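You operate a simulated robot arm through the tools that you are given. There is no shell and no other tool.

The job below is to be done with a simulated robot arm. You get a single attempt, and the scene is never put back.

TASK
Park the pump and finish the middle joint with the orange jointer.
Fine: rub it smooth, sweep the crumbs off with the wooden brush, put both tools back. Set down upright: wooden brush. What is to be rubbed or washed off counts as gone when no trace of it is left.

It is judged by the outcome, as a careful person would: the job done as asked, and still so three seconds after it is handed in. It fails if anything else is knocked over, pushed out of place, dropped, spilled or broken.

THE ROBOT
A 7-joint arm with a two-finger parallel gripper, fixed in place. Base frame: the origin is at the foot of the arm, x ahead of it, y to its left, z up; the work surface is at about z = 850. Units: mm, rad, N and s.
With the tool pointing down near the work surface it reaches from about 300 to 700 mm from the base axis. Its first joint turns from -1.152 to 1.152 rad. Payload 1.57 kg.
The TCP is the grasp point between the finger pads, 30 mm short of the fingertips. In the tool frame z runs along the fingers and y along their closing line. Largest opening 110 mm; finger width 24, thickness 12; the body of the gripper, 48 by 112 mm, starts 78 mm behind the TCP.
Orientation is told as [roll, pitch, yaw] about the base's x, y, z axes, in that order, counted from this pose: with the fingers straight down and closing along the base's y, the tool's x points along the base's -x, its y along +y and its z along -z.

THE INTERFACE
- The arm moves only by the tool send_rows. Its arguments are lists of equal length, an entry for each row: "slide": the shift along the tool's x, y, z in units of 100 mm (1.0 is 100 mm), a list of three; "angular": the turn, a rotation vector about the tool's x, y, z in units of 120 degrees (1.0 is 120 degrees), a list of three; "jaw": the finger opening in m, from 0 to 0.11. In form: {"slide": [[dx, dy, dz], ...], "angular": [[wx, wy, wz], ...], "jaw": [jaw, ...]}. A call has 1 to 20 rows; each row is the pose to reach, as a shift and turn from the pose commanded when the call began, along the tool's axes at that moment. A call with a number of a shift or a turn outside -1 to 1 is refused whole. A row lasts 0.2 s, in which the tool goes at most 50 mm and 0.15 rad; a call with a longer step from one row to the next is refused whole, and so is a gripper value outside its range. A pose out of reach is approached as far as the arm can. The call stops where the force on the tool passes 60 N (or 10 N more than at its start, if that is more) or the arm is blocked; 0.2 s more then pass. Each finger travels about 108 mm/s and halts on what it meets, pressing with about 32 N; the grip force reading is that of the motor and also rises with nothing between the fingers. The clock runs only during rows and for 0.2 s after the last one: add rows that repeat a pose to give the fingers time. It gives the time, the measured TCP pose, the force on the tool (base axes), the opening and the grip force at its end, in the units of the frame above (readings bear some noise), with the torque about the TCP (base axes, N m) and any sound that the robot's microphone picked up, and new pictures: "views" is both (left out), scene, wrist or none.
- Cameras (640 x 400 px; columns grow to the right, rows downward): "scene" is fixed at [180.6, -401.3, 1411.3]; the picture's right is [0.63, -0.78, 0.00], its down [-0.38, -0.31, -0.87] and it looks along [0.68, 0.55, -0.49] (base axes); focal length 318 px, centre (320, 200). "wrist" rides on the gripper at [70, 16, -141] in the tool frame; the picture's right is [-0.23, 0.97, 0.00], its down [-0.85, -0.20, -0.48] and it looks along [-0.47, -0.11, 0.88] (tool axes); focal length 222 px, centre (320, 200). There is no depth. A picture from a camera that has moved, and an enlarged one, comes with that camera's place and axes in the base frame and with its lens.
- enlarge(camera, box): a new picture of the part [left, top, right, bottom] of that camera's present view, enlarged. It takes no simulated time.
- close_job(): hands the job in; it is judged then, once.

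Places have to be worked out from the pictures, the camera data and where the tool is seen. Open the gripper and draw the arm clear of the work before you hand the job in, unless the task says otherwise.

The tools are called after "Call:" by a JSON object that holds its "method" and its "body". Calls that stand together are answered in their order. send_rows: Moves the arm, as the interface text tells. Its arguments: {"type":"object","properties":{"slide":{"type":"array","items":{"type":"array","items":{"type":"number"}}},"angular":{"type":"array","items":{"type":"array","items":{"type":"number"}}},"jaw":{"type":"array","items":{"type":"number"}},"views":{"type":"string","enum":["both","scene","wrist","none"]}},"required":["slide","angular","jaw"]} The other tools are called the same way: enlarge (camera, box) takes an enlarged picture of a part of a camera's view; close_job () hands the job in.

At the start:

```text
time_s: 0.0
tool_pos: [434.4, -149.9, 1233.7]
orientation: [0.0, -0.001, -0.002]
ft_force: [-1.2, 0.5, 0.3]
moment: [0.02, 0.0, 0.05]
grip_width: 109.8
gripper_force: 0.2
```

scene: 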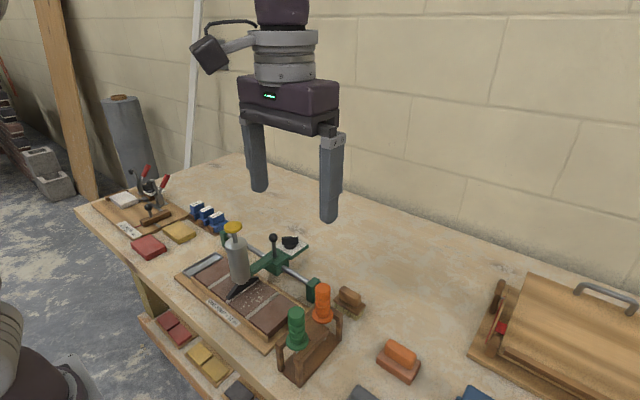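
wrist: 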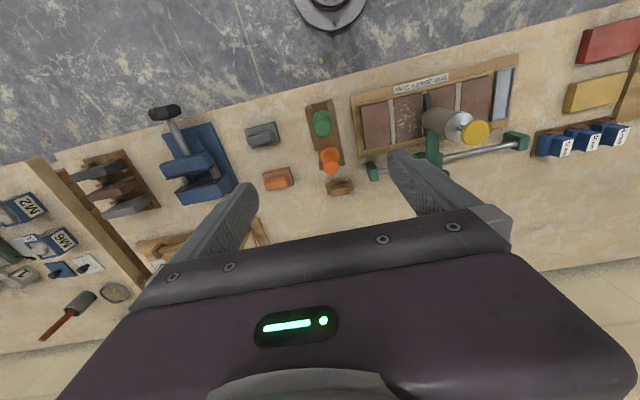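

I start by looking closely at the work area in both cameras before moving anything.

Call:
{"method": "enlarge", "body": {"camera": "scene", "box": [160, 200, 360, 390]}}

Call:
{"method": "enlarge", "body": {"camera": "wrist", "box": [240, 50, 540, 220]}}

Call:
{"method": "enlarge", "body": {"camera": "scene", "box": [260, 220, 640, 400]}}

Call:
{"method": "enlarge", "body": {"camera": "scene", "box": [70, 150, 330, 310]}}

```text
2.11 times, centred on (260, 295) of scene
camera zoom: at [180.6, -401.3, 1411.3], right [0.63, -0.78, 0.0], down [-0.38, -0.31, -0.87], along [0.68, 0.55, -0.49], focal length 669 px, centre (446, 0)
```

zoom: 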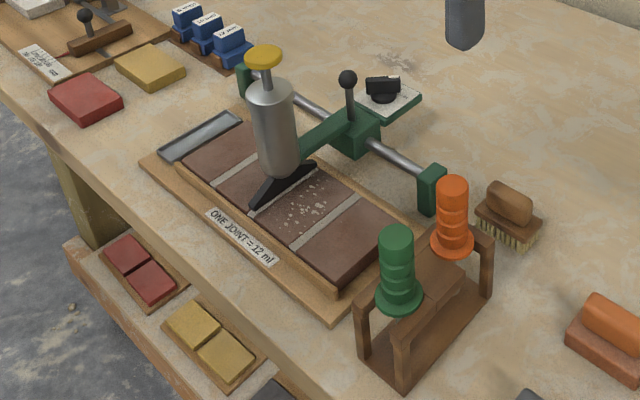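

```text
2.13 times, centred on (390, 135) of wrist
camera zoom: at [364.3, -133.1, 1374.9], right [0.23, 0.97, 0.0], down [0.85, -0.2, 0.48], along [0.47, -0.11, -0.88], focal length 474 px, centre (171, 339)
```

zoom: 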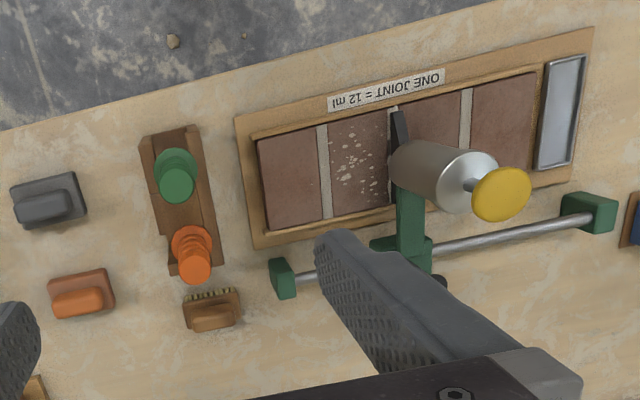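

```text
1.68 times, centred on (450, 310) of scene
camera zoom: at [180.6, -401.3, 1411.3], right [0.63, -0.78, 0.0], down [-0.38, -0.31, -0.87], along [0.68, 0.55, -0.49], focal length 535 px, centre (101, 15)
```

zoom: 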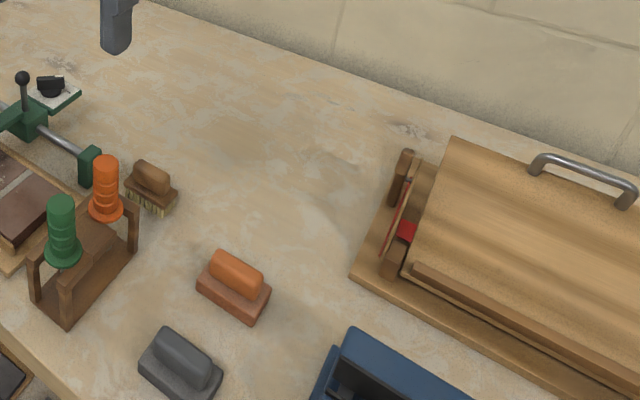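

```text
2.46 times, centred on (200, 230) of scene
camera zoom: at [180.6, -401.3, 1411.3], right [0.63, -0.78, 0.0], down [-0.38, -0.31, -0.87], along [0.68, 0.55, -0.49], focal length 782 px, centre (615, 126)
```

zoom: 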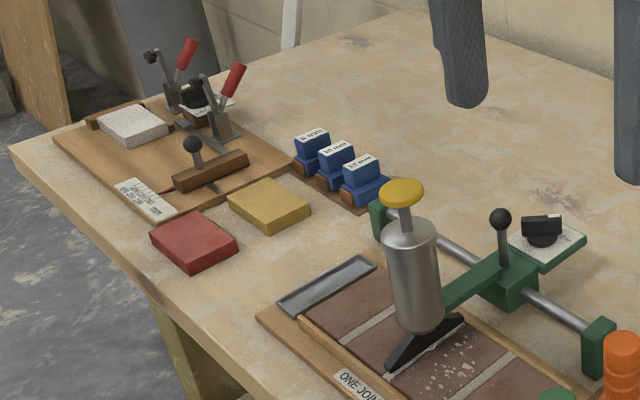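

The pump's nozzle sits over the middle joint. The rail runs along y behind the bricks, and a steel tray at the +y end looks like the parking spot. I enlarge the carriage, rack and brush to understand their details.

Call:
{"method": "enlarge", "body": {"camera": "scene", "box": [215, 210, 325, 300]}}

Call:
{"method": "enlarge", "body": {"camera": "scene", "box": [260, 270, 380, 390]}}

Call:
{"method": "enlarge", "body": {"camera": "wrist", "box": [290, 90, 410, 210]}}

Call:
{"method": "enlarge", "body": {"camera": "wrist", "box": [380, 60, 540, 180]}}

```text
4.44 times, centred on (270, 255) of scene
camera zoom: at [180.6, -401.3, 1411.3], right [0.63, -0.78, 0.0], down [-0.38, -0.31, -0.87], along [0.68, 0.55, -0.49], focal length 1413 px, centre (542, -44)
```

zoom: 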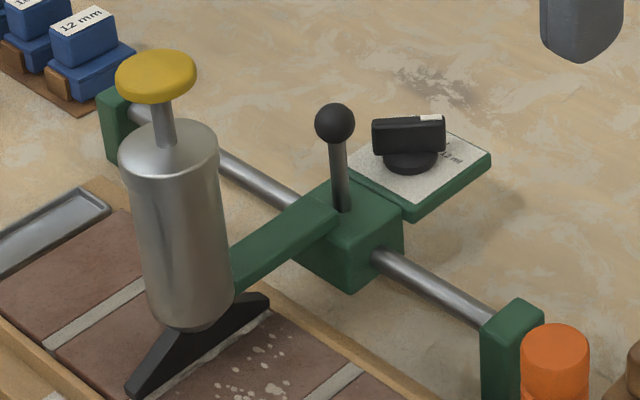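

```text
3.33 times, centred on (320, 330) of scene
camera zoom: at [180.6, -401.3, 1411.3], right [0.63, -0.78, 0.0], down [-0.38, -0.31, -0.87], along [0.68, 0.55, -0.49], focal length 1060 px, centre (320, -233)
```

zoom: 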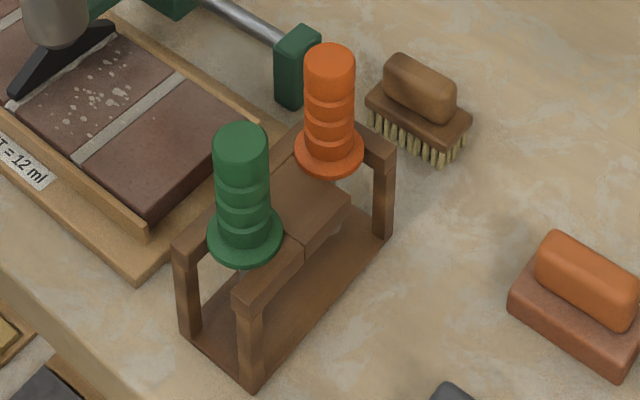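

```text
3.33 times, centred on (350, 150) of wrist
camera zoom: at [364.3, -133.1, 1374.9], right [0.23, 0.97, 0.0], down [0.85, -0.2, 0.48], along [0.47, -0.11, -0.88], focal length 740 px, centre (220, 367)
```

zoom: 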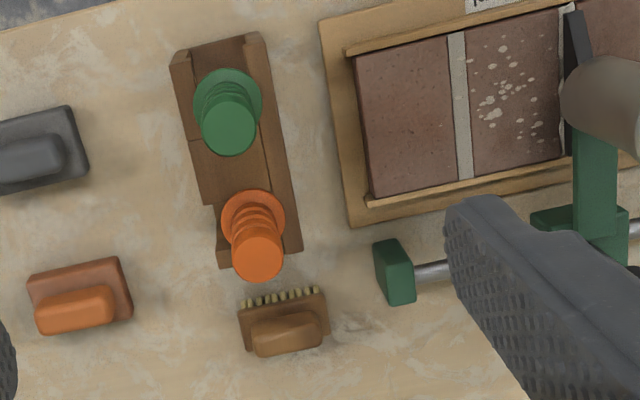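

```text
3.33 times, centred on (460, 120) of wrist
camera zoom: at [364.3, -133.1, 1374.9], right [0.23, 0.97, 0.0], down [0.85, -0.2, 0.48], along [0.47, -0.11, -0.88], focal length 740 px, centre (-147, 467)
```

zoom: 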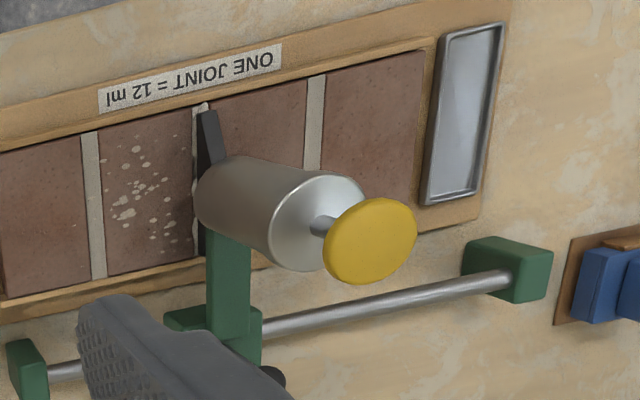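

The black ball lever on the green carriage is at about (576, 60, 980), and the rail runs to about y=236. I start moving towards a position above the lever, staying well above the pump's knob.

Call:
{"method": "send_rows", "body": {"slide": [[-0.25, 0.28, 0.1], [-0.5, 0.56, 0.2], [-0.72, 0.85, 0.3], [-0.72, 0.85, 0.3]], "angular": [[0, 0, 0], [0, 0, 0], [0, 0, 0], [0, 0, 0]], "jaw": [0.11, 0.11, 0.11, 0.11], "views": "both"}}

```text
time_s: 1.0
tool_pos: [506.9, -65.5, 1202.6]
orientation: [0.0, -0.004, -0.003]
ft_force: [-0.2, 0.0, -0.2]
moment: [-0.01, 0.04, 0.02]
grip_width: 109.8
gripper_force: 0.0
camera wrist: at [437.1, -50.3, 1343.9], right [0.23, 0.97, 0.0], down [0.85, -0.2, 0.48], along [0.47, -0.11, -0.88], focal length 222 px, centre (320, 200)
```

scene: 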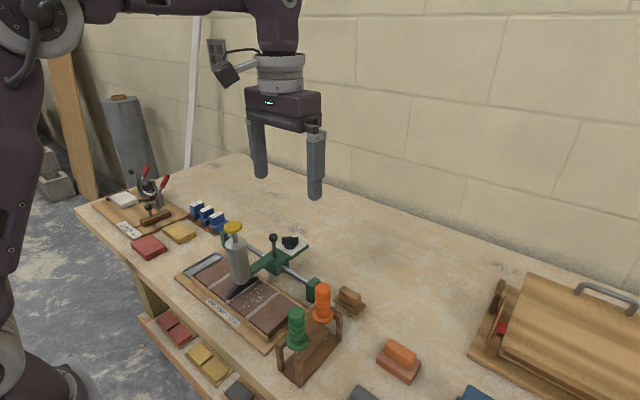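
wrist: 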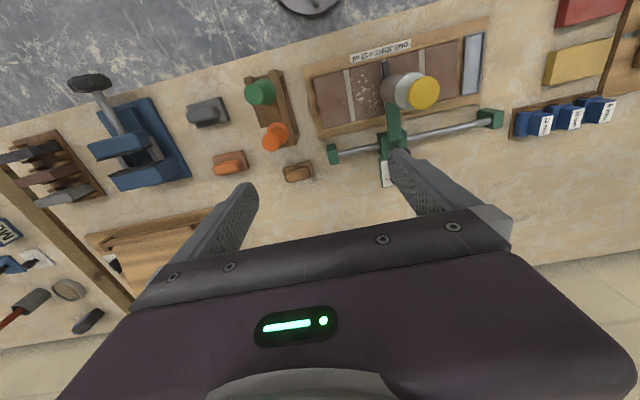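

The readings match the commanded pose. I check where the lever and carriage are in the new wrist view before going on.

Call:
{"method": "enlarge", "body": {"camera": "wrist", "box": [300, 30, 520, 200]}}

Call:
{"method": "enlarge", "body": {"camera": "wrist", "box": [200, 60, 340, 200]}}

```text
2.35 times, centred on (410, 115) of wrist
camera zoom: at [437.1, -50.3, 1343.9], right [0.23, 0.97, 0.0], down [0.85, -0.2, 0.48], along [0.47, -0.11, -0.88], focal length 523 px, centre (108, 400)
```

zoom: 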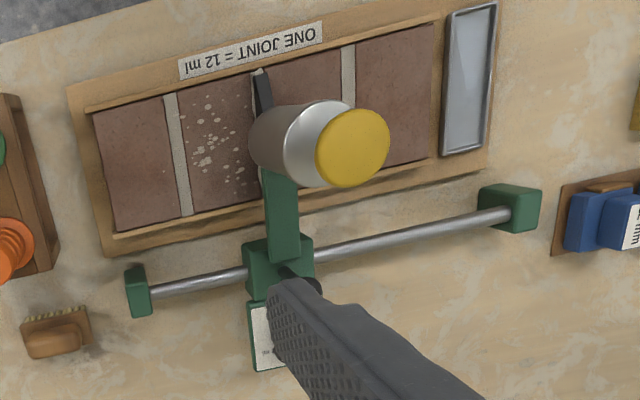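

```text
2.86 times, centred on (270, 130) of wrist
camera zoom: at [437.1, -50.3, 1343.9], right [0.23, 0.97, 0.0], down [0.85, -0.2, 0.48], along [0.47, -0.11, -0.88], focal length 635 px, centre (463, 400)
```

zoom: 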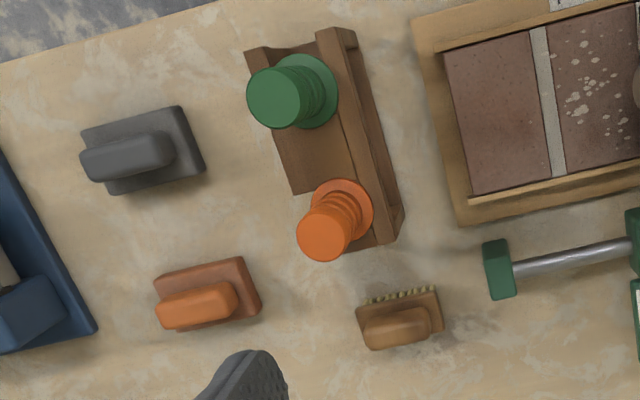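

The ball lever is behind the right finger at about (574, 58, 980). I move above it with the fingers open.

Call:
{"method": "send_rows", "body": {"slide": [[-0.23, 0.33, 0.1], [-0.46, 0.66, 0.2], [-0.68, 0.98, 0.3], [-0.68, 0.98, 0.3]], "angular": [[0, 0, 0], [0, 0, 0], [0, 0, 0], [0, 0, 0]], "jaw": [0.11, 0.11, 0.11, 0.11], "views": "none"}}

Call:
{"method": "send_rows", "body": {"slide": [[0, 0.14, 0.35], [0, 0.28, 0.7], [0, 0.28, 0.7]], "angular": [[0, 0, 0], [0, 0, 0], [0, 0, 0]], "jaw": [0.11, 0.11, 0.11], "views": "both"}}

```text
time_s: 2.0
tool_pos: [573.4, 34.1, 1172.3]
orientation: [0.001, -0.002, -0.003]
ft_force: [-0.2, 0.2, -0.1]
moment: [0.01, 0.02, 0.04]
grip_width: 110.2
gripper_force: 0.0
```

```text
time_s: 2.8
tool_pos: [574.1, 61.7, 1101.7]
orientation: [-0.002, -0.002, -0.001]
ft_force: [-0.6, -0.5, 0.2]
moment: [0.0, -0.03, -0.01]
grip_width: 109.9
gripper_force: 0.2
camera wrist: at [504.7, 77.4, 1244.2], right [0.23, 0.97, 0.0], down [0.85, -0.2, 0.48], along [0.47, -0.11, -0.88], focal length 222 px, centre (320, 200)
```

scene: 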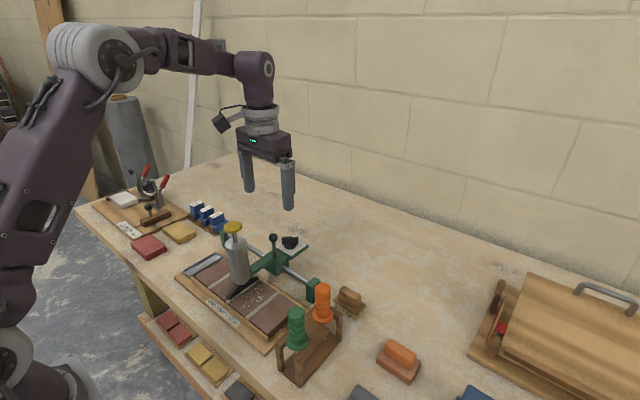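
wrist: 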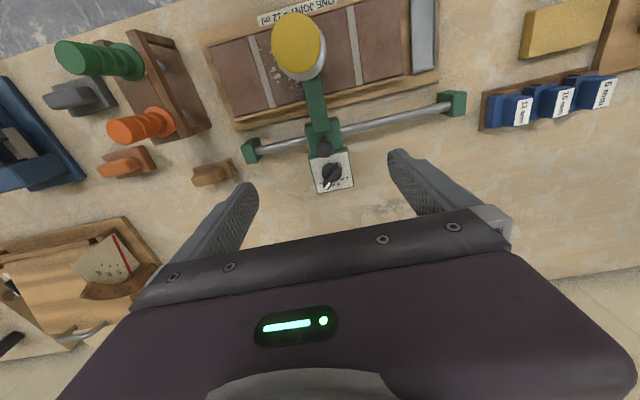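

Call:
{"method": "enlarge", "body": {"camera": "wrist", "box": [240, 80, 420, 200]}}

Call:
{"method": "enlarge", "body": {"camera": "wrist", "box": [40, 10, 260, 200]}}

Call:
{"method": "enlarge", "body": {"camera": "wrist", "box": [200, 0, 460, 160]}}

```text
3.33 times, centred on (330, 140) of wrist
camera zoom: at [504.7, 77.4, 1244.2], right [0.23, 0.97, 0.0], down [0.85, -0.2, 0.48], along [0.47, -0.11, -0.88], focal length 740 px, centre (287, 400)
```

zoom: 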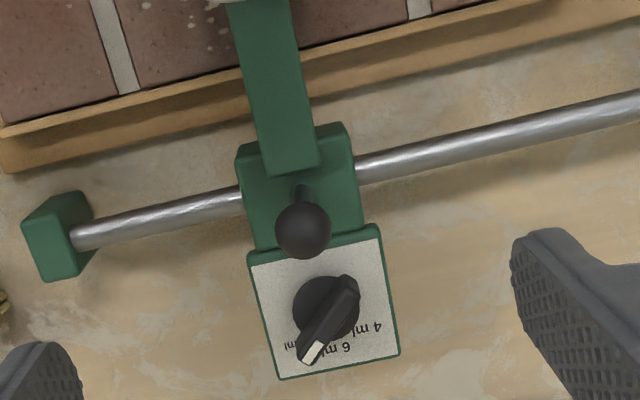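

```text
2.11 times, centred on (150, 105) of wrist
camera zoom: at [504.7, 77.4, 1244.2], right [0.23, 0.97, 0.0], down [0.85, -0.2, 0.48], along [0.47, -0.11, -0.88], focal length 468 px, centre (678, 400)
```

zoom: 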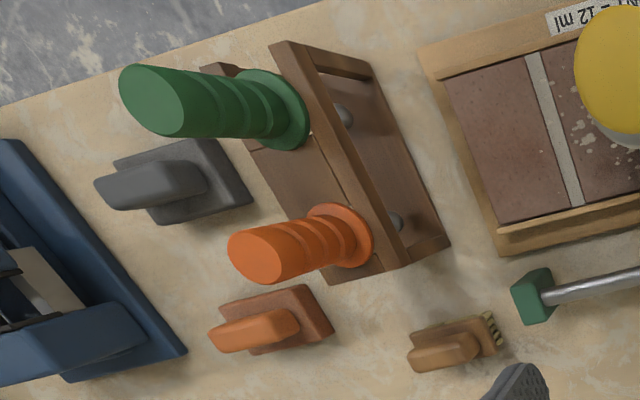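

```text
2.46 times, centred on (330, 80) of wrist
camera zoom: at [504.7, 77.4, 1244.2], right [0.23, 0.97, 0.0], down [0.85, -0.2, 0.48], along [0.47, -0.11, -0.88], focal length 547 px, centre (295, 495)
```

zoom: 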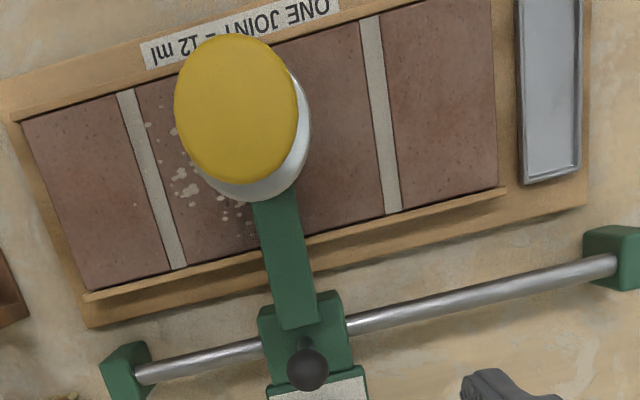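

The ball is at about (579, 65, 978), the carriage spans y≈42–93 and the stop is at y≈255, so the parked centre should be about y≈228, over the tray. I lower the open fingers around the ball.

Call:
{"method": "send_rows", "body": {"slide": [[-0.05, 0.035, 0.35], [-0.05, 0.035, 0.7], [-0.05, 0.035, 0.98], [-0.05, 0.035, 0.98]], "angular": [[0, 0, 0], [0, 0, 0], [0, 0, 0], [0, 0, 0]], "jaw": [0.11, 0.11, 0.11, 0.11], "views": "both"}}

```text
time_s: 3.8
tool_pos: [577.8, 63.6, 1003.3]
orientation: [-0.001, -0.002, -0.001]
ft_force: [-1.0, -0.1, 0.4]
moment: [-0.05, -0.01, -0.02]
grip_width: 110.0
gripper_force: 0.1
camera wrist: at [509.1, 80.6, 1145.2], right [0.23, 0.97, 0.0], down [0.85, -0.2, 0.48], along [0.47, -0.11, -0.88], focal length 222 px, centre (320, 200)
```

scene: 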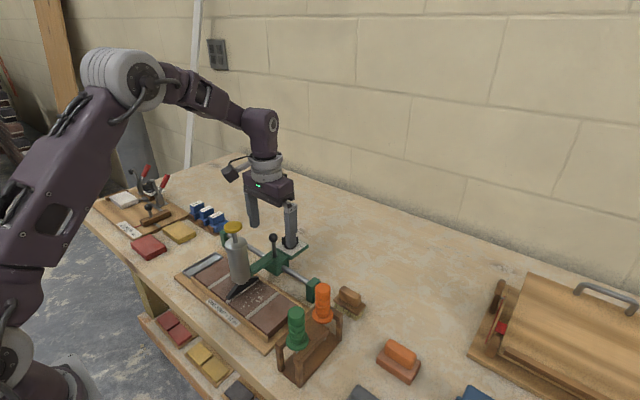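
wrist: 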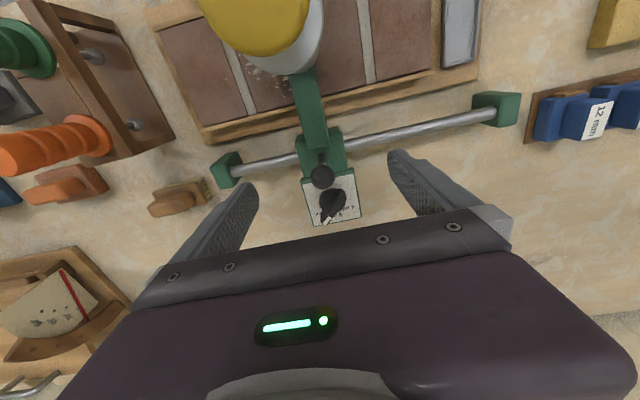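

The ball is centred between the fingers and the camera clears the yellow knob. I go down another 30 mm and close on the ball.

Call:
{"method": "send_rows", "body": {"slide": [[0.0, 0.02, 0.15], [0.0, 0.02, 0.3], [0.0, 0.02, 0.3], [0.0, 0.02, 0.3], [0.0, 0.02, 0.3], [0.0, 0.02, 0.3], [0.0, 0.02, 0.3]], "angular": [[0, 0, 0], [0, 0, 0], [0, 0, 0], [0, 0, 0], [0, 0, 0], [0, 0, 0], [0, 0, 0]], "jaw": [0.11, 0.11, 0.08, 0.05, 0.02, 0.01, 0.01], "views": "both"}}

```text
time_s: 5.4
tool_pos: [577.8, 67.9, 975.6]
orientation: [-0.001, 0.0, -0.003]
ft_force: [0.6, -3.2, -2.3]
moment: [-0.1, 0.03, -0.08]
grip_width: 21.5
gripper_force: 34.7
camera wrist: at [508.7, 83.4, 1117.1], right [0.23, 0.97, 0.0], down [0.85, -0.2, 0.48], along [0.47, -0.11, -0.88], focal length 222 px, centre (320, 200)
```

scene: 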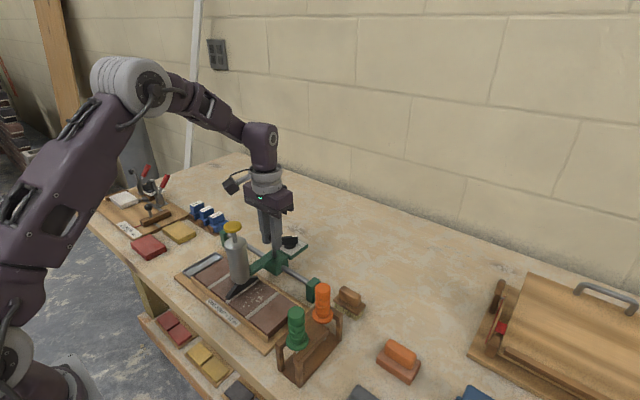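
wrist: 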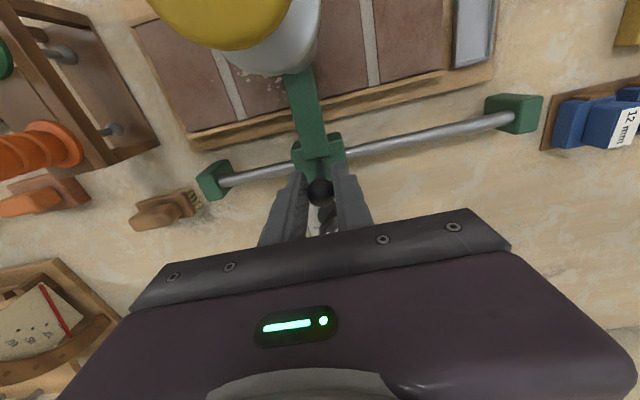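

The ball is gripped (21.5 mm wide). I slide it along +y gently first, to test that the carriage moves freely.

Call:
{"method": "send_rows", "body": {"slide": [[0.0, 0.06, 0.0], [0.0, 0.14, 0.0], [0.0, 0.22, 0.0], [0.0, 0.3, 0.0], [0.0, 0.3, 0.0]], "angular": [[0, 0, 0], [0, 0, 0], [0, 0, 0], [0, 0, 0], [0, 0, 0]], "jaw": [0.01, 0.01, 0.01, 0.01, 0.01], "views": "both"}}

```text
time_s: 6.6
tool_pos: [579.2, 96.4, 975.6]
orientation: [0.0, 0.002, -0.002]
ft_force: [-8.2, -1.1, -5.0]
moment: [-0.07, 0.39, -0.04]
grip_width: 21.5
gripper_force: 35.0
camera wrist: at [509.0, 113.8, 1117.3], right [0.23, 0.97, 0.0], down [0.86, -0.2, 0.48], along [0.46, -0.11, -0.88], focal length 222 px, centre (320, 200)
```

scene: 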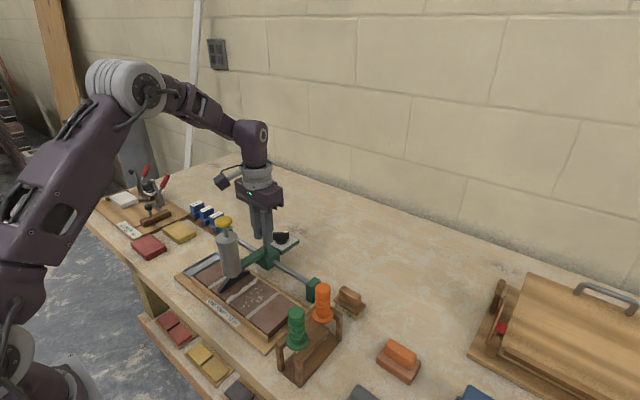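
wrist: 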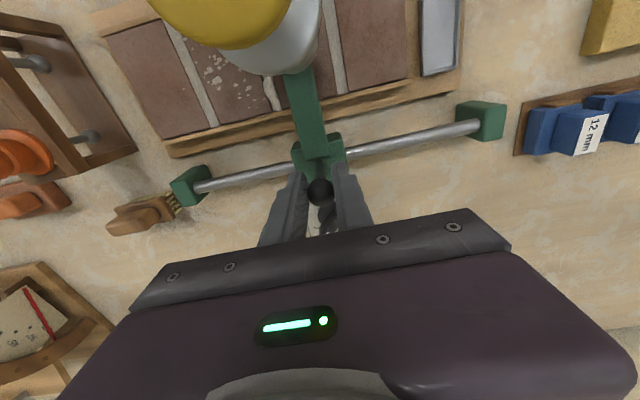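

The carriage slides freely with little force. I continue in even steps towards the parked end.

Call:
{"method": "send_rows", "body": {"slide": [[0.0, 0.1, 0.0], [0.0, 0.25, 0.0], [0.0, 0.4, 0.0], [0.0, 0.55, 0.0], [0.0, 0.7, 0.0], [0.0, 0.85, 0.0], [0.0, 1.0, 0.0], [0.0, 1.0, 0.0]], "angular": [[0, 0, 0], [0, 0, 0], [0, 0, 0], [0, 0, 0], [0, 0, 0], [0, 0, 0], [0, 0, 0], [0, 0, 0]], "jaw": [0.01, 0.01, 0.01, 0.01, 0.01, 0.01, 0.01, 0.01], "views": "both"}}

```text
time_s: 8.4
tool_pos: [578.9, 196.2, 975.8]
orientation: [0.001, 0.001, -0.002]
ft_force: [-26.5, 0.0, -5.9]
moment: [0.07, 0.21, -0.01]
grip_width: 21.7
gripper_force: 34.7
camera wrist: at [509.4, 212.6, 1117.3], right [0.23, 0.97, 0.0], down [0.86, -0.2, 0.48], along [0.46, -0.11, -0.88], focal length 222 px, centre (320, 200)
```

scene: 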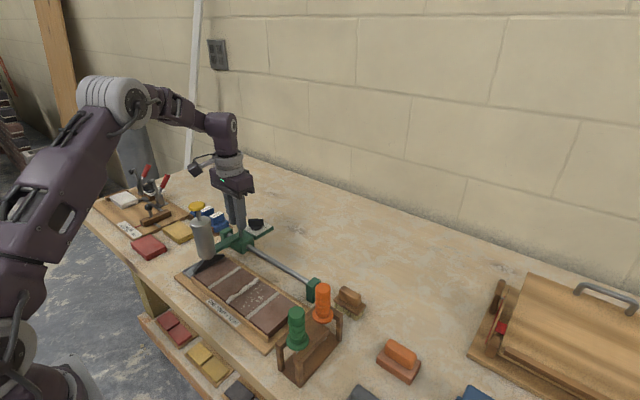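
wrist: 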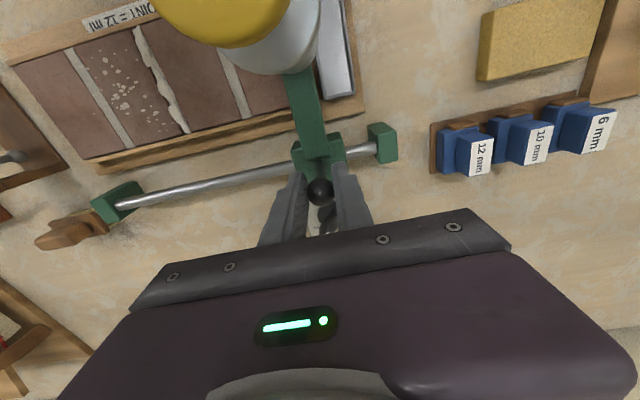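

The rail seems to bend slightly towards -x relative to my path (about -26 N sideways). I ease x by 3 mm and take the next part slowly towards the stop.

Call:
{"method": "send_rows", "body": {"slide": [[0.015, 0.0, 0.0], [0.03, 0.06, 0.0], [0.03, 0.14, 0.0], [0.03, 0.22, 0.0], [0.03, 0.22, 0.0]], "angular": [[0, 0, 0], [0, 0, 0], [0, 0, 0], [0, 0, 0], [0, 0, 0]], "jaw": [0.01, 0.01, 0.01, 0.01, 0.01], "views": "both"}}

```text
time_s: 9.6
tool_pos: [577.6, 217.8, 975.4]
orientation: [0.001, -0.005, -0.001]
ft_force: [18.7, -1.4, -20.2]
moment: [-0.04, -0.36, 0.0]
grip_width: 21.0
gripper_force: 34.7
camera wrist: at [508.4, 234.0, 1117.1], right [0.23, 0.97, 0.0], down [0.85, -0.2, 0.48], along [0.47, -0.11, -0.88], focal length 222 px, centre (320, 200)
```

scene: 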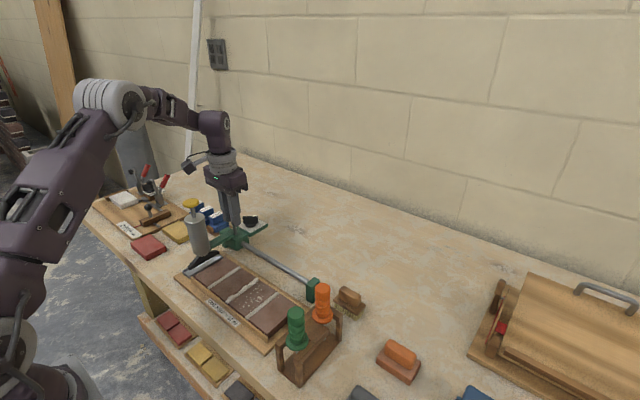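
wrist: 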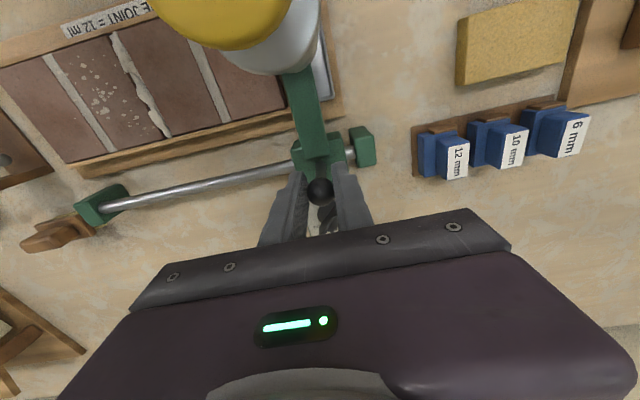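

It is now slightly over-corrected (+18 N), so I go back 1.2 mm in x. I then creep on in +y until the carriage meets its stop.

Call:
{"method": "send_rows", "body": {"slide": [[-0.012, 0.02, 0.0], [-0.012, 0.04, 0.0], [-0.012, 0.06, 0.0], [-0.012, 0.08, 0.0], [-0.012, 0.1, 0.0], [-0.012, 0.12, 0.0], [-0.012, 0.12, 0.0]], "angular": [[0, 0, 0], [0, 0, 0], [0, 0, 0], [0, 0, 0], [0, 0, 0], [0, 0, 0], [0, 0, 0]], "jaw": [0.01, 0.01, 0.01, 0.01, 0.01, 0.01, 0.01], "views": "both"}}

```text
time_s: 11.2
tool_pos: [578.8, 225.4, 974.7]
orientation: [-0.01, -0.001, -0.005]
ft_force: [-4.6, -45.6, 18.0]
moment: [-0.5, 0.48, -0.25]
grip_width: 21.4
gripper_force: 34.4
camera wrist: at [509.0, 243.3, 1117.3], right [0.23, 0.97, -0.01], down [0.85, -0.2, 0.48], along [0.47, -0.12, -0.88], focal length 222 px, centre (320, 200)
```

scene: 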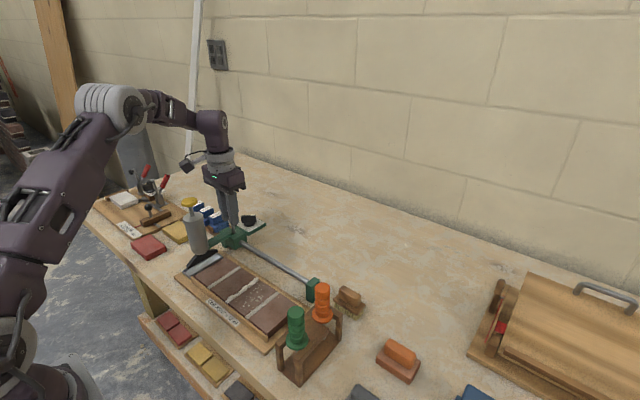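
wrist: 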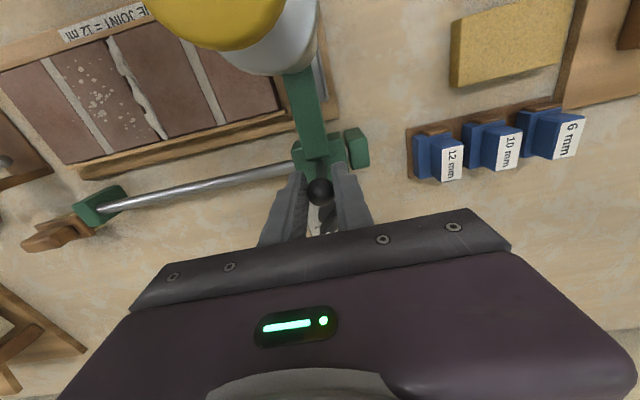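

The carriage has reached its stop at y≈225 (reaction -46 N). I relieve the push by 3.5 mm and then open the fingers.

Call:
{"method": "send_rows", "body": {"slide": [[0.0, -0.02, 0.0], [0.0, -0.035, 0.0], [0.0, -0.035, 0.0], [0.0, -0.035, 0.0], [0.0, -0.035, 0.0], [0.0, -0.035, 0.0]], "angular": [[0, 0, 0], [0, 0, 0], [0, 0, 0], [0, 0, 0], [0, 0, 0], [0, 0, 0]], "jaw": [0.01, 0.01, 0.01, 0.03, 0.05, 0.06], "views": "both"}}

```text
time_s: 12.6
tool_pos: [576.5, 229.0, 975.0]
orientation: [0.003, 0.001, 0.0]
ft_force: [-0.1, -0.4, -0.5]
moment: [-0.02, 0.01, 0.02]
grip_width: 60.0
gripper_force: 0.0
camera wrist: at [507.9, 244.6, 1116.9], right [0.23, 0.97, 0.0], down [0.85, -0.2, 0.48], along [0.47, -0.11, -0.88], focal length 222 px, centre (320, 200)
```

scene: 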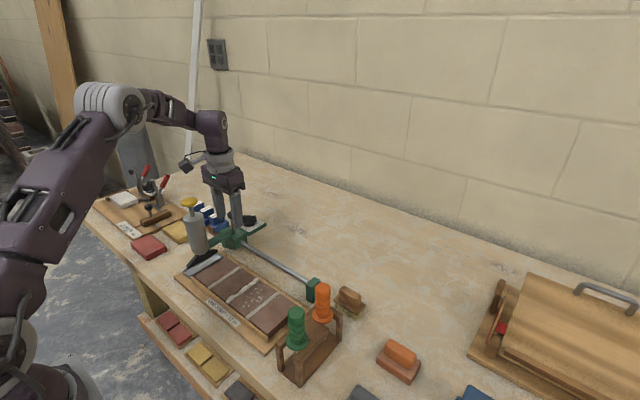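
wrist: 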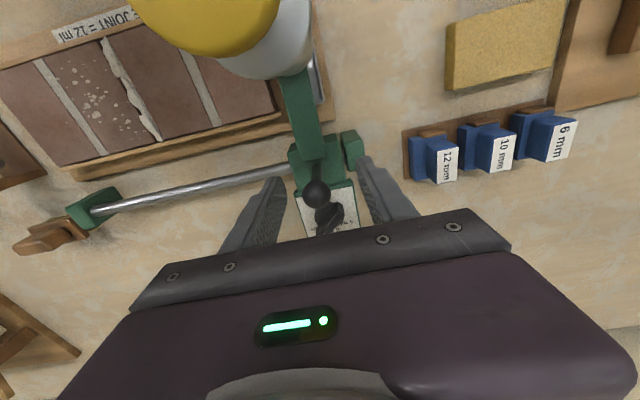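

The pump is released at the stop. I raise the arm straight up and look at the parked pump over the tray.

Call:
{"method": "send_rows", "body": {"slide": [[0, 0, -0.3], [0, 0, -0.65], [0, 0, -1.0], [0, 0, -1.0]], "angular": [[0, 0, 0], [0, 0, 0], [0, 0, 0], [0, 0, 0]], "jaw": [0.06, 0.06, 0.06, 0.06], "views": "none"}}

Call:
{"method": "send_rows", "body": {"slide": [[0.2, -0.2, -0.3], [0.4, -0.45, -0.6], [0.6, -0.7, -0.8], [0.8, -0.95, -0.9], [0.8, -0.95, -0.9]], "angular": [[0, 0, 0], [0, 0, 0], [0, 0, 0], [0, 0, 0], [0, 0, 0]], "jaw": [0.06, 0.06, 0.06, 0.06, 0.06], "views": "both"}}

```text
time_s: 13.6
tool_pos: [578.2, 226.4, 1075.4]
orientation: [-0.001, -0.001, -0.003]
ft_force: [0.0, -1.2, -0.8]
moment: [-0.01, -0.02, 0.0]
grip_width: 60.2
gripper_force: 0.0
```

```text
time_s: 14.8
tool_pos: [497.2, 132.7, 1166.3]
orientation: [-0.001, 0.0, -0.002]
ft_force: [-0.6, 0.0, -0.6]
moment: [0.03, 0.0, 0.0]
grip_width: 60.2
gripper_force: 0.1
camera wrist: at [427.6, 148.3, 1307.9], right [0.23, 0.97, 0.0], down [0.85, -0.2, 0.48], along [0.47, -0.11, -0.88], focal length 222 px, centre (320, 200)
```

scene: 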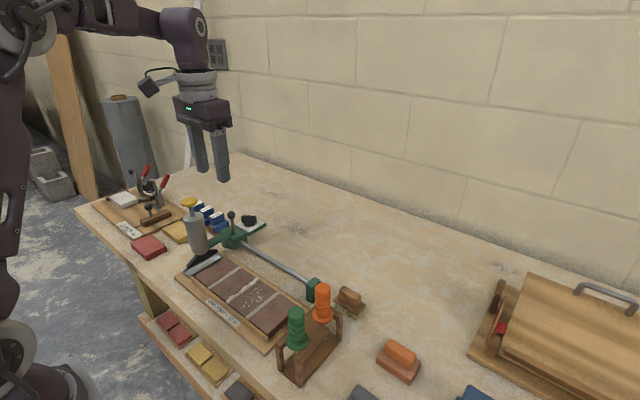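
wrist: 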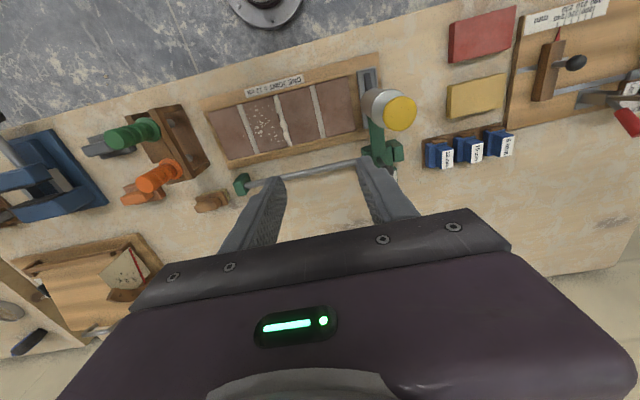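

Call:
{"method": "enlarge", "body": {"camera": "wrist", "box": [200, 60, 430, 200]}}

Call:
{"method": "enlarge", "body": {"camera": "scene", "box": [170, 190, 340, 350]}}

Call:
{"method": "enlarge", "body": {"camera": "wrist", "box": [80, 90, 280, 220]}}

```text
2.78 times, centred on (315, 130) of wrist
camera zoom: at [427.6, 148.3, 1307.9], right [0.23, 0.97, 0.0], down [0.85, -0.2, 0.48], along [0.47, -0.11, -0.88], focal length 618 px, centre (334, 395)
```

zoom: 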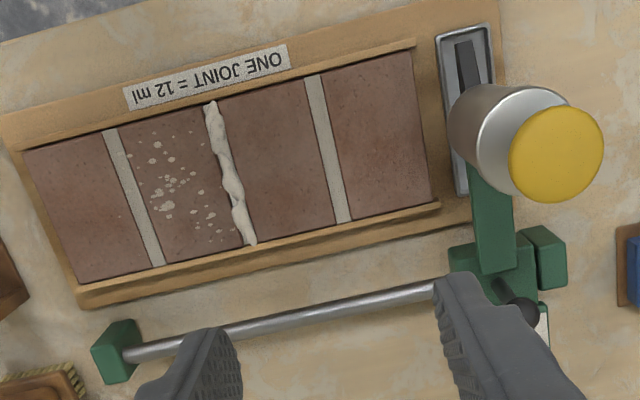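

```text
2.50 times, centred on (255, 270) of scene
camera zoom: at [180.6, -401.3, 1411.3], right [0.63, -0.78, 0.0], down [-0.38, -0.31, -0.87], along [0.68, 0.55, -0.49], focal length 795 px, centre (482, 25)
```

zoom: 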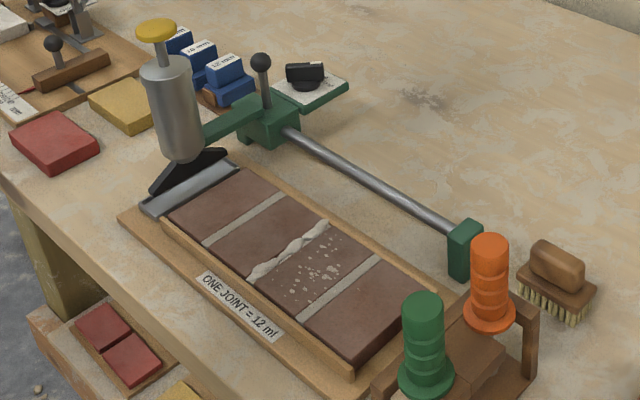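

```text
3.08 times, centred on (180, 155) of wrist
camera zoom: at [427.6, 148.3, 1307.9], right [0.23, 0.97, 0.0], down [0.85, -0.2, 0.48], along [0.47, -0.11, -0.88], focal length 684 px, centre (751, 338)
```

zoom: 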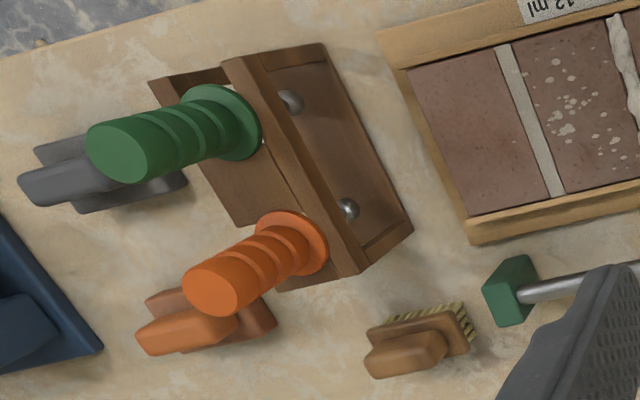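

The pump is parked over the steel tray, and the middle joint shows a raised ragged mortar bead with crumbs on the brick to its -y side. I move over the tool rack to see how the orange jointer hangs.

Call:
{"method": "send_rows", "body": {"slide": [[0.1, -0.33, 0.0], [0.2, -0.66, 0.0], [0.28, -1.0, 0.0], [0.28, -1.0, 0.0]], "angular": [[0, 0, 0], [0, 0, 0], [0, 0, 0], [0, 0, 0]], "jaw": [0.08, 0.11, 0.11, 0.11], "views": "none"}}

Call:
{"method": "send_rows", "body": {"slide": [[0.1, -0.33, 0.1], [0.2, -0.66, 0.2], [0.3, -1.0, 0.3], [0.3, -1.0, 0.3]], "angular": [[0, 0, 0], [0, 0, 0], [0, 0, 0], [0, 0, 0]], "jaw": [0.11, 0.11, 0.11, 0.11], "views": "wrist"}}

```text
time_s: 15.8
tool_pos: [468.4, 32.0, 1164.3]
orientation: [0.001, -0.002, -0.003]
ft_force: [-0.4, 0.5, 0.4]
moment: [0.0, 0.02, 0.0]
grip_width: 110.3
gripper_force: 0.3
```

```text
time_s: 16.8
tool_pos: [439.6, -66.4, 1136.3]
orientation: [0.0, 0.001, -0.002]
ft_force: [-0.5, -0.5, 0.1]
moment: [-0.02, 0.02, -0.01]
grip_width: 110.1
gripper_force: 0.1
camera wrist: at [369.7, -51.0, 1277.9], right [0.23, 0.97, 0.0], down [0.85, -0.2, 0.48], along [0.47, -0.11, -0.88], focal length 222 px, centre (320, 200)
```

wrist: 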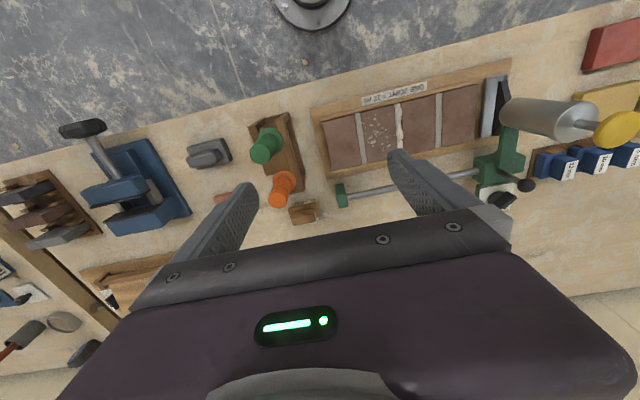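

Call:
{"method": "enlarge", "body": {"camera": "wrist", "box": [230, 100, 340, 230]}}

Call:
{"method": "enlarge", "body": {"camera": "wrist", "box": [310, 60, 450, 190]}}

```text
3.08 times, centred on (285, 165) of wrist
camera zoom: at [369.7, -51.0, 1277.9], right [0.23, 0.97, 0.0], down [0.85, -0.2, 0.48], along [0.47, -0.11, -0.88], focal length 684 px, centre (428, 308)
```

zoom: 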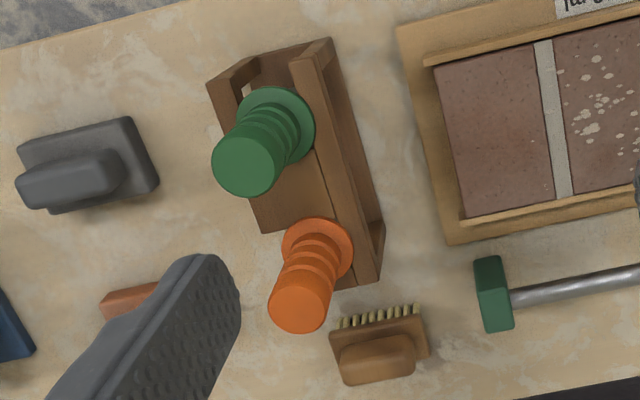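

```text
3.08 times, centred on (380, 125) of wrist
camera zoom: at [369.7, -51.0, 1277.9], right [0.23, 0.97, 0.0], down [0.85, -0.2, 0.48], along [0.47, -0.11, -0.88], focal length 684 px, centre (135, 431)
```

zoom: 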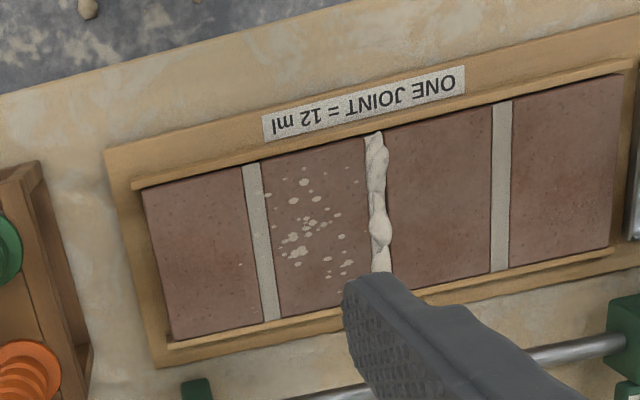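

Call:
{"method": "enlarge", "body": {"camera": "scene", "box": [270, 275, 350, 390]}}

Call:
{"method": "enlarge", "body": {"camera": "wrist", "box": [245, 105, 315, 215]}}

```text
3.48 times, centred on (310, 332) of scene
camera zoom: at [180.6, -401.3, 1411.3], right [0.63, -0.78, 0.0], down [-0.38, -0.31, -0.87], along [0.68, 0.55, -0.49], focal length 1106 px, centre (355, -261)
```

zoom: 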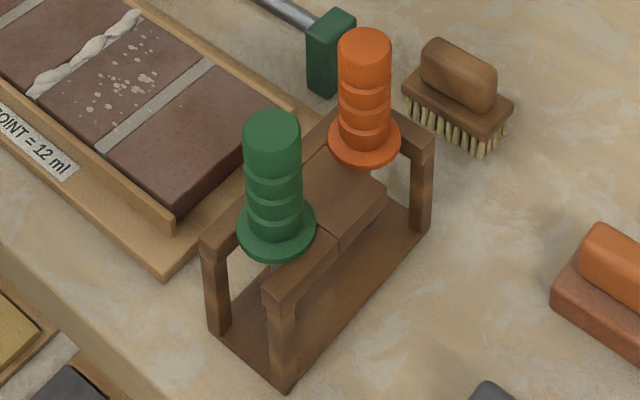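

```text
3.64 times, centred on (280, 160) of wrist
camera zoom: at [369.7, -51.0, 1277.9], right [0.23, 0.97, 0.0], down [0.85, -0.2, 0.48], along [0.47, -0.11, -0.88], focal length 808 px, centre (466, 346)
```

zoom: 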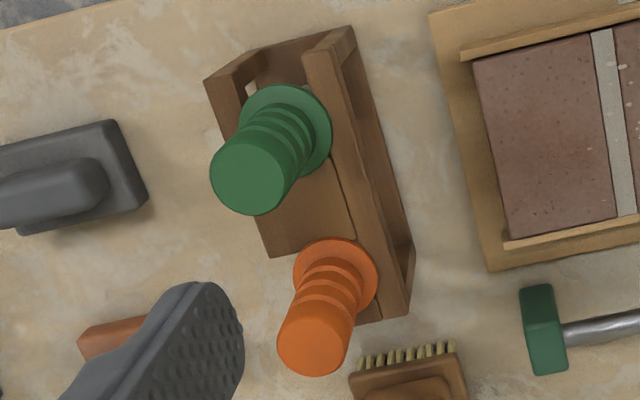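

The orange jointer's slot opens towards -y, between the middle block and the back bar, with its flange resting on the boards. I need a side view of its blade, so I move the camera to the +y side of the rack with closed fingers.

Call:
{"method": "send_rows", "body": {"slide": [[-0.1, 0.32, 0.3], [-0.2, 0.64, 0.6], [-0.3, 0.9, 0.85], [-0.3, 0.98, 1.0], [-0.3, 0.98, 1.0]], "angular": [[0, 0, 0], [0, 0, 0], [0, 0, 0], [0, 0, 0], [0, 0, 0]], "jaw": [0.09, 0.06, 0.03, 0.01, 0.01], "views": "wrist"}}

Call:
{"method": "enlarge", "body": {"camera": "wrist", "box": [130, 120, 260, 250]}}

Call:
{"method": "enlarge", "body": {"camera": "wrist", "box": [220, 80, 440, 240]}}

```text
time_s: 18.0
tool_pos: [468.5, 33.0, 1033.9]
orientation: [0.0, 0.0, -0.002]
ft_force: [0.5, -0.3, 0.2]
moment: [-0.02, -0.01, 0.02]
grip_width: 9.9
gripper_force: 0.0
camera wrist: at [399.8, 49.2, 1177.2], right [0.23, 0.97, 0.0], down [0.85, -0.2, 0.48], along [0.47, -0.11, -0.88], focal length 222 px, centre (320, 200)
```

wrist: 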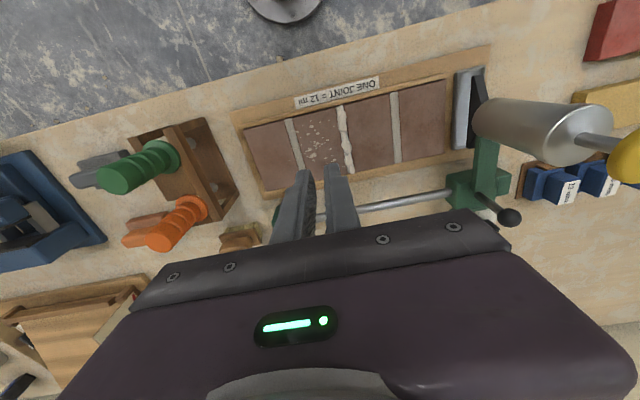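

```text
3.08 times, centred on (195, 185) of wrist
camera zoom: at [399.8, 49.2, 1177.2], right [0.23, 0.97, 0.0], down [0.85, -0.2, 0.48], along [0.47, -0.11, -0.88], focal length 684 px, centre (705, 246)
```

zoom: 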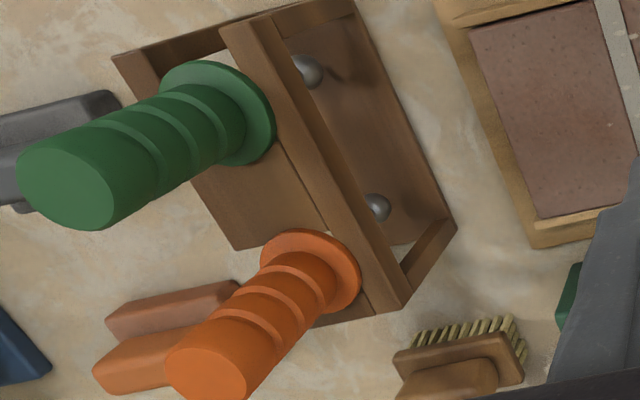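

```text
2.50 times, centred on (330, 160) of wrist
camera zoom: at [399.8, 49.2, 1177.2], right [0.23, 0.97, 0.0], down [0.85, -0.2, 0.48], along [0.47, -0.11, -0.88], focal length 555 px, centre (295, 300)
```

zoom: 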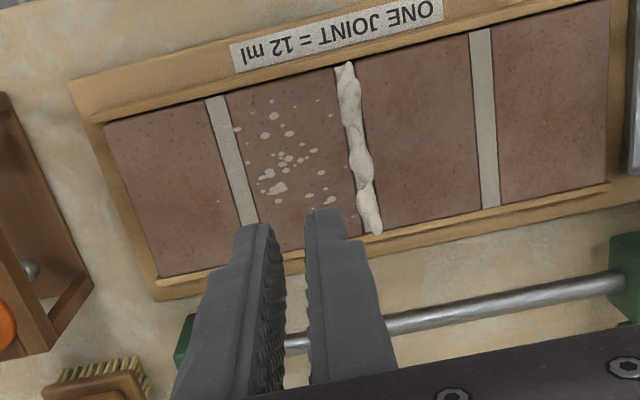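

The jointers are upright handles with a flange, a thin shaft and a ball tip at z≈866–878; the orange one's axis is at about (503, -144), handle z≈938–1007. I turn the gripper a quarter turn so the fingers close along x, rising and moving towards the rack on the way.

Call:
{"method": "send_rows", "body": {"slide": [[0.0, 0.0, -0.2], [-0.05, 0.0, -0.4], [-0.1, -0.1, -0.6], [-0.15, -0.25, -0.8], [-0.2, -0.4, -0.9], [-0.25, -0.55, -0.9], [-0.3, -0.7, -0.9], [-0.35, -0.8, -0.9], [-0.35, -0.9, -0.9], [-0.35, -1.0, -0.9], [-0.35, -1.0, -0.9], [-0.35, -1.0, -0.9]], "angular": [[0, 0, 0.068], [0, 0, 0.136], [0, 0, 0.204], [0, 0, 0.272], [0, 0, 0.34], [0, 0, 0.408], [0, 0, 0.476], [0, 0, 0.544], [0, 0, 0.612], [0, 0, 0.68], [0, 0, 0.75], [0, 0, 0.75]], "jaw": [0.01, 0.01, 0.01, 0.03, 0.05, 0.07, 0.07, 0.07, 0.07, 0.07, 0.07, 0.07], "views": "both"}}

```text
time_s: 20.6
tool_pos: [503.4, -69.7, 1125.8]
orientation: [-0.003, 0.0, -1.575]
ft_force: [-0.5, -0.6, -0.6]
moment: [-0.01, 0.0, 0.0]
grip_width: 69.9
gripper_force: 0.1
camera wrist: at [520.8, -0.2, 1267.5], right [0.97, -0.23, 0.0], down [-0.2, -0.85, 0.48], along [-0.11, -0.47, -0.88], focal length 222 px, centre (320, 200)
```

scene: 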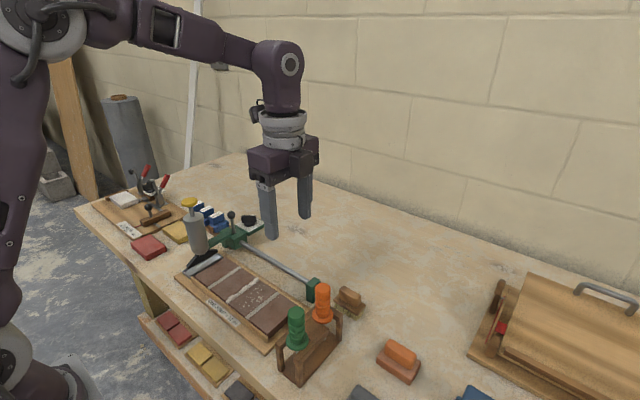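
wrist: 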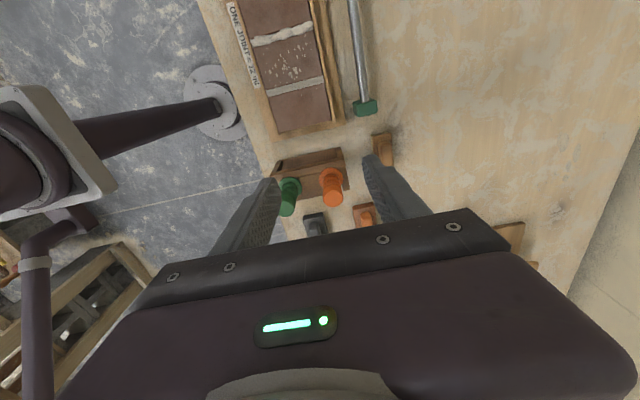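

The quarter turn is fine. I enlarge the new view to refine the orange handle's position.

Call:
{"method": "enlarge", "body": {"camera": "wrist", "box": [260, 130, 420, 240]}}

Call:
{"method": "enlarge", "body": {"camera": "wrist", "box": [220, 0, 400, 140]}}

```text
3.64 times, centred on (340, 185) of wrist
camera zoom: at [520.8, -0.2, 1267.5], right [0.97, -0.23, 0.0], down [-0.2, -0.85, 0.48], along [-0.11, -0.47, -0.88], focal length 808 px, centre (247, 254)
```

zoom: 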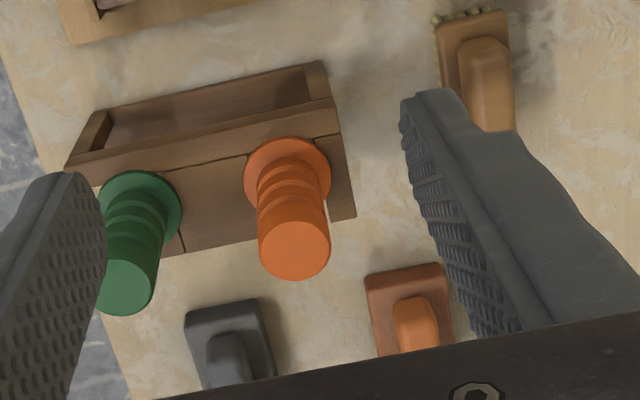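

```text
2.86 times, centred on (310, 70) of wrist
camera zoom: at [520.8, -0.2, 1267.5], right [0.97, -0.23, 0.0], down [-0.2, -0.85, 0.48], along [-0.11, -0.47, -0.88], focal length 635 px, centre (349, 571)
```

zoom: 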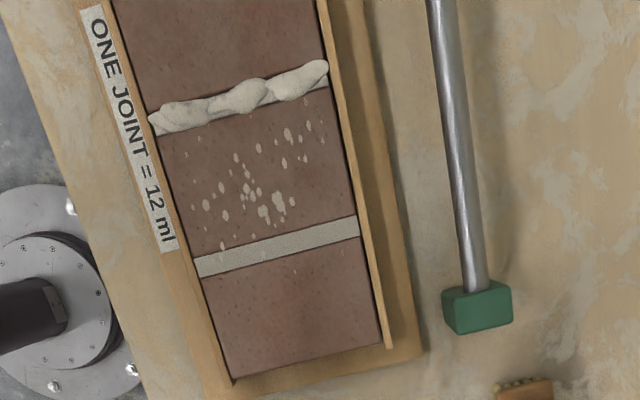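

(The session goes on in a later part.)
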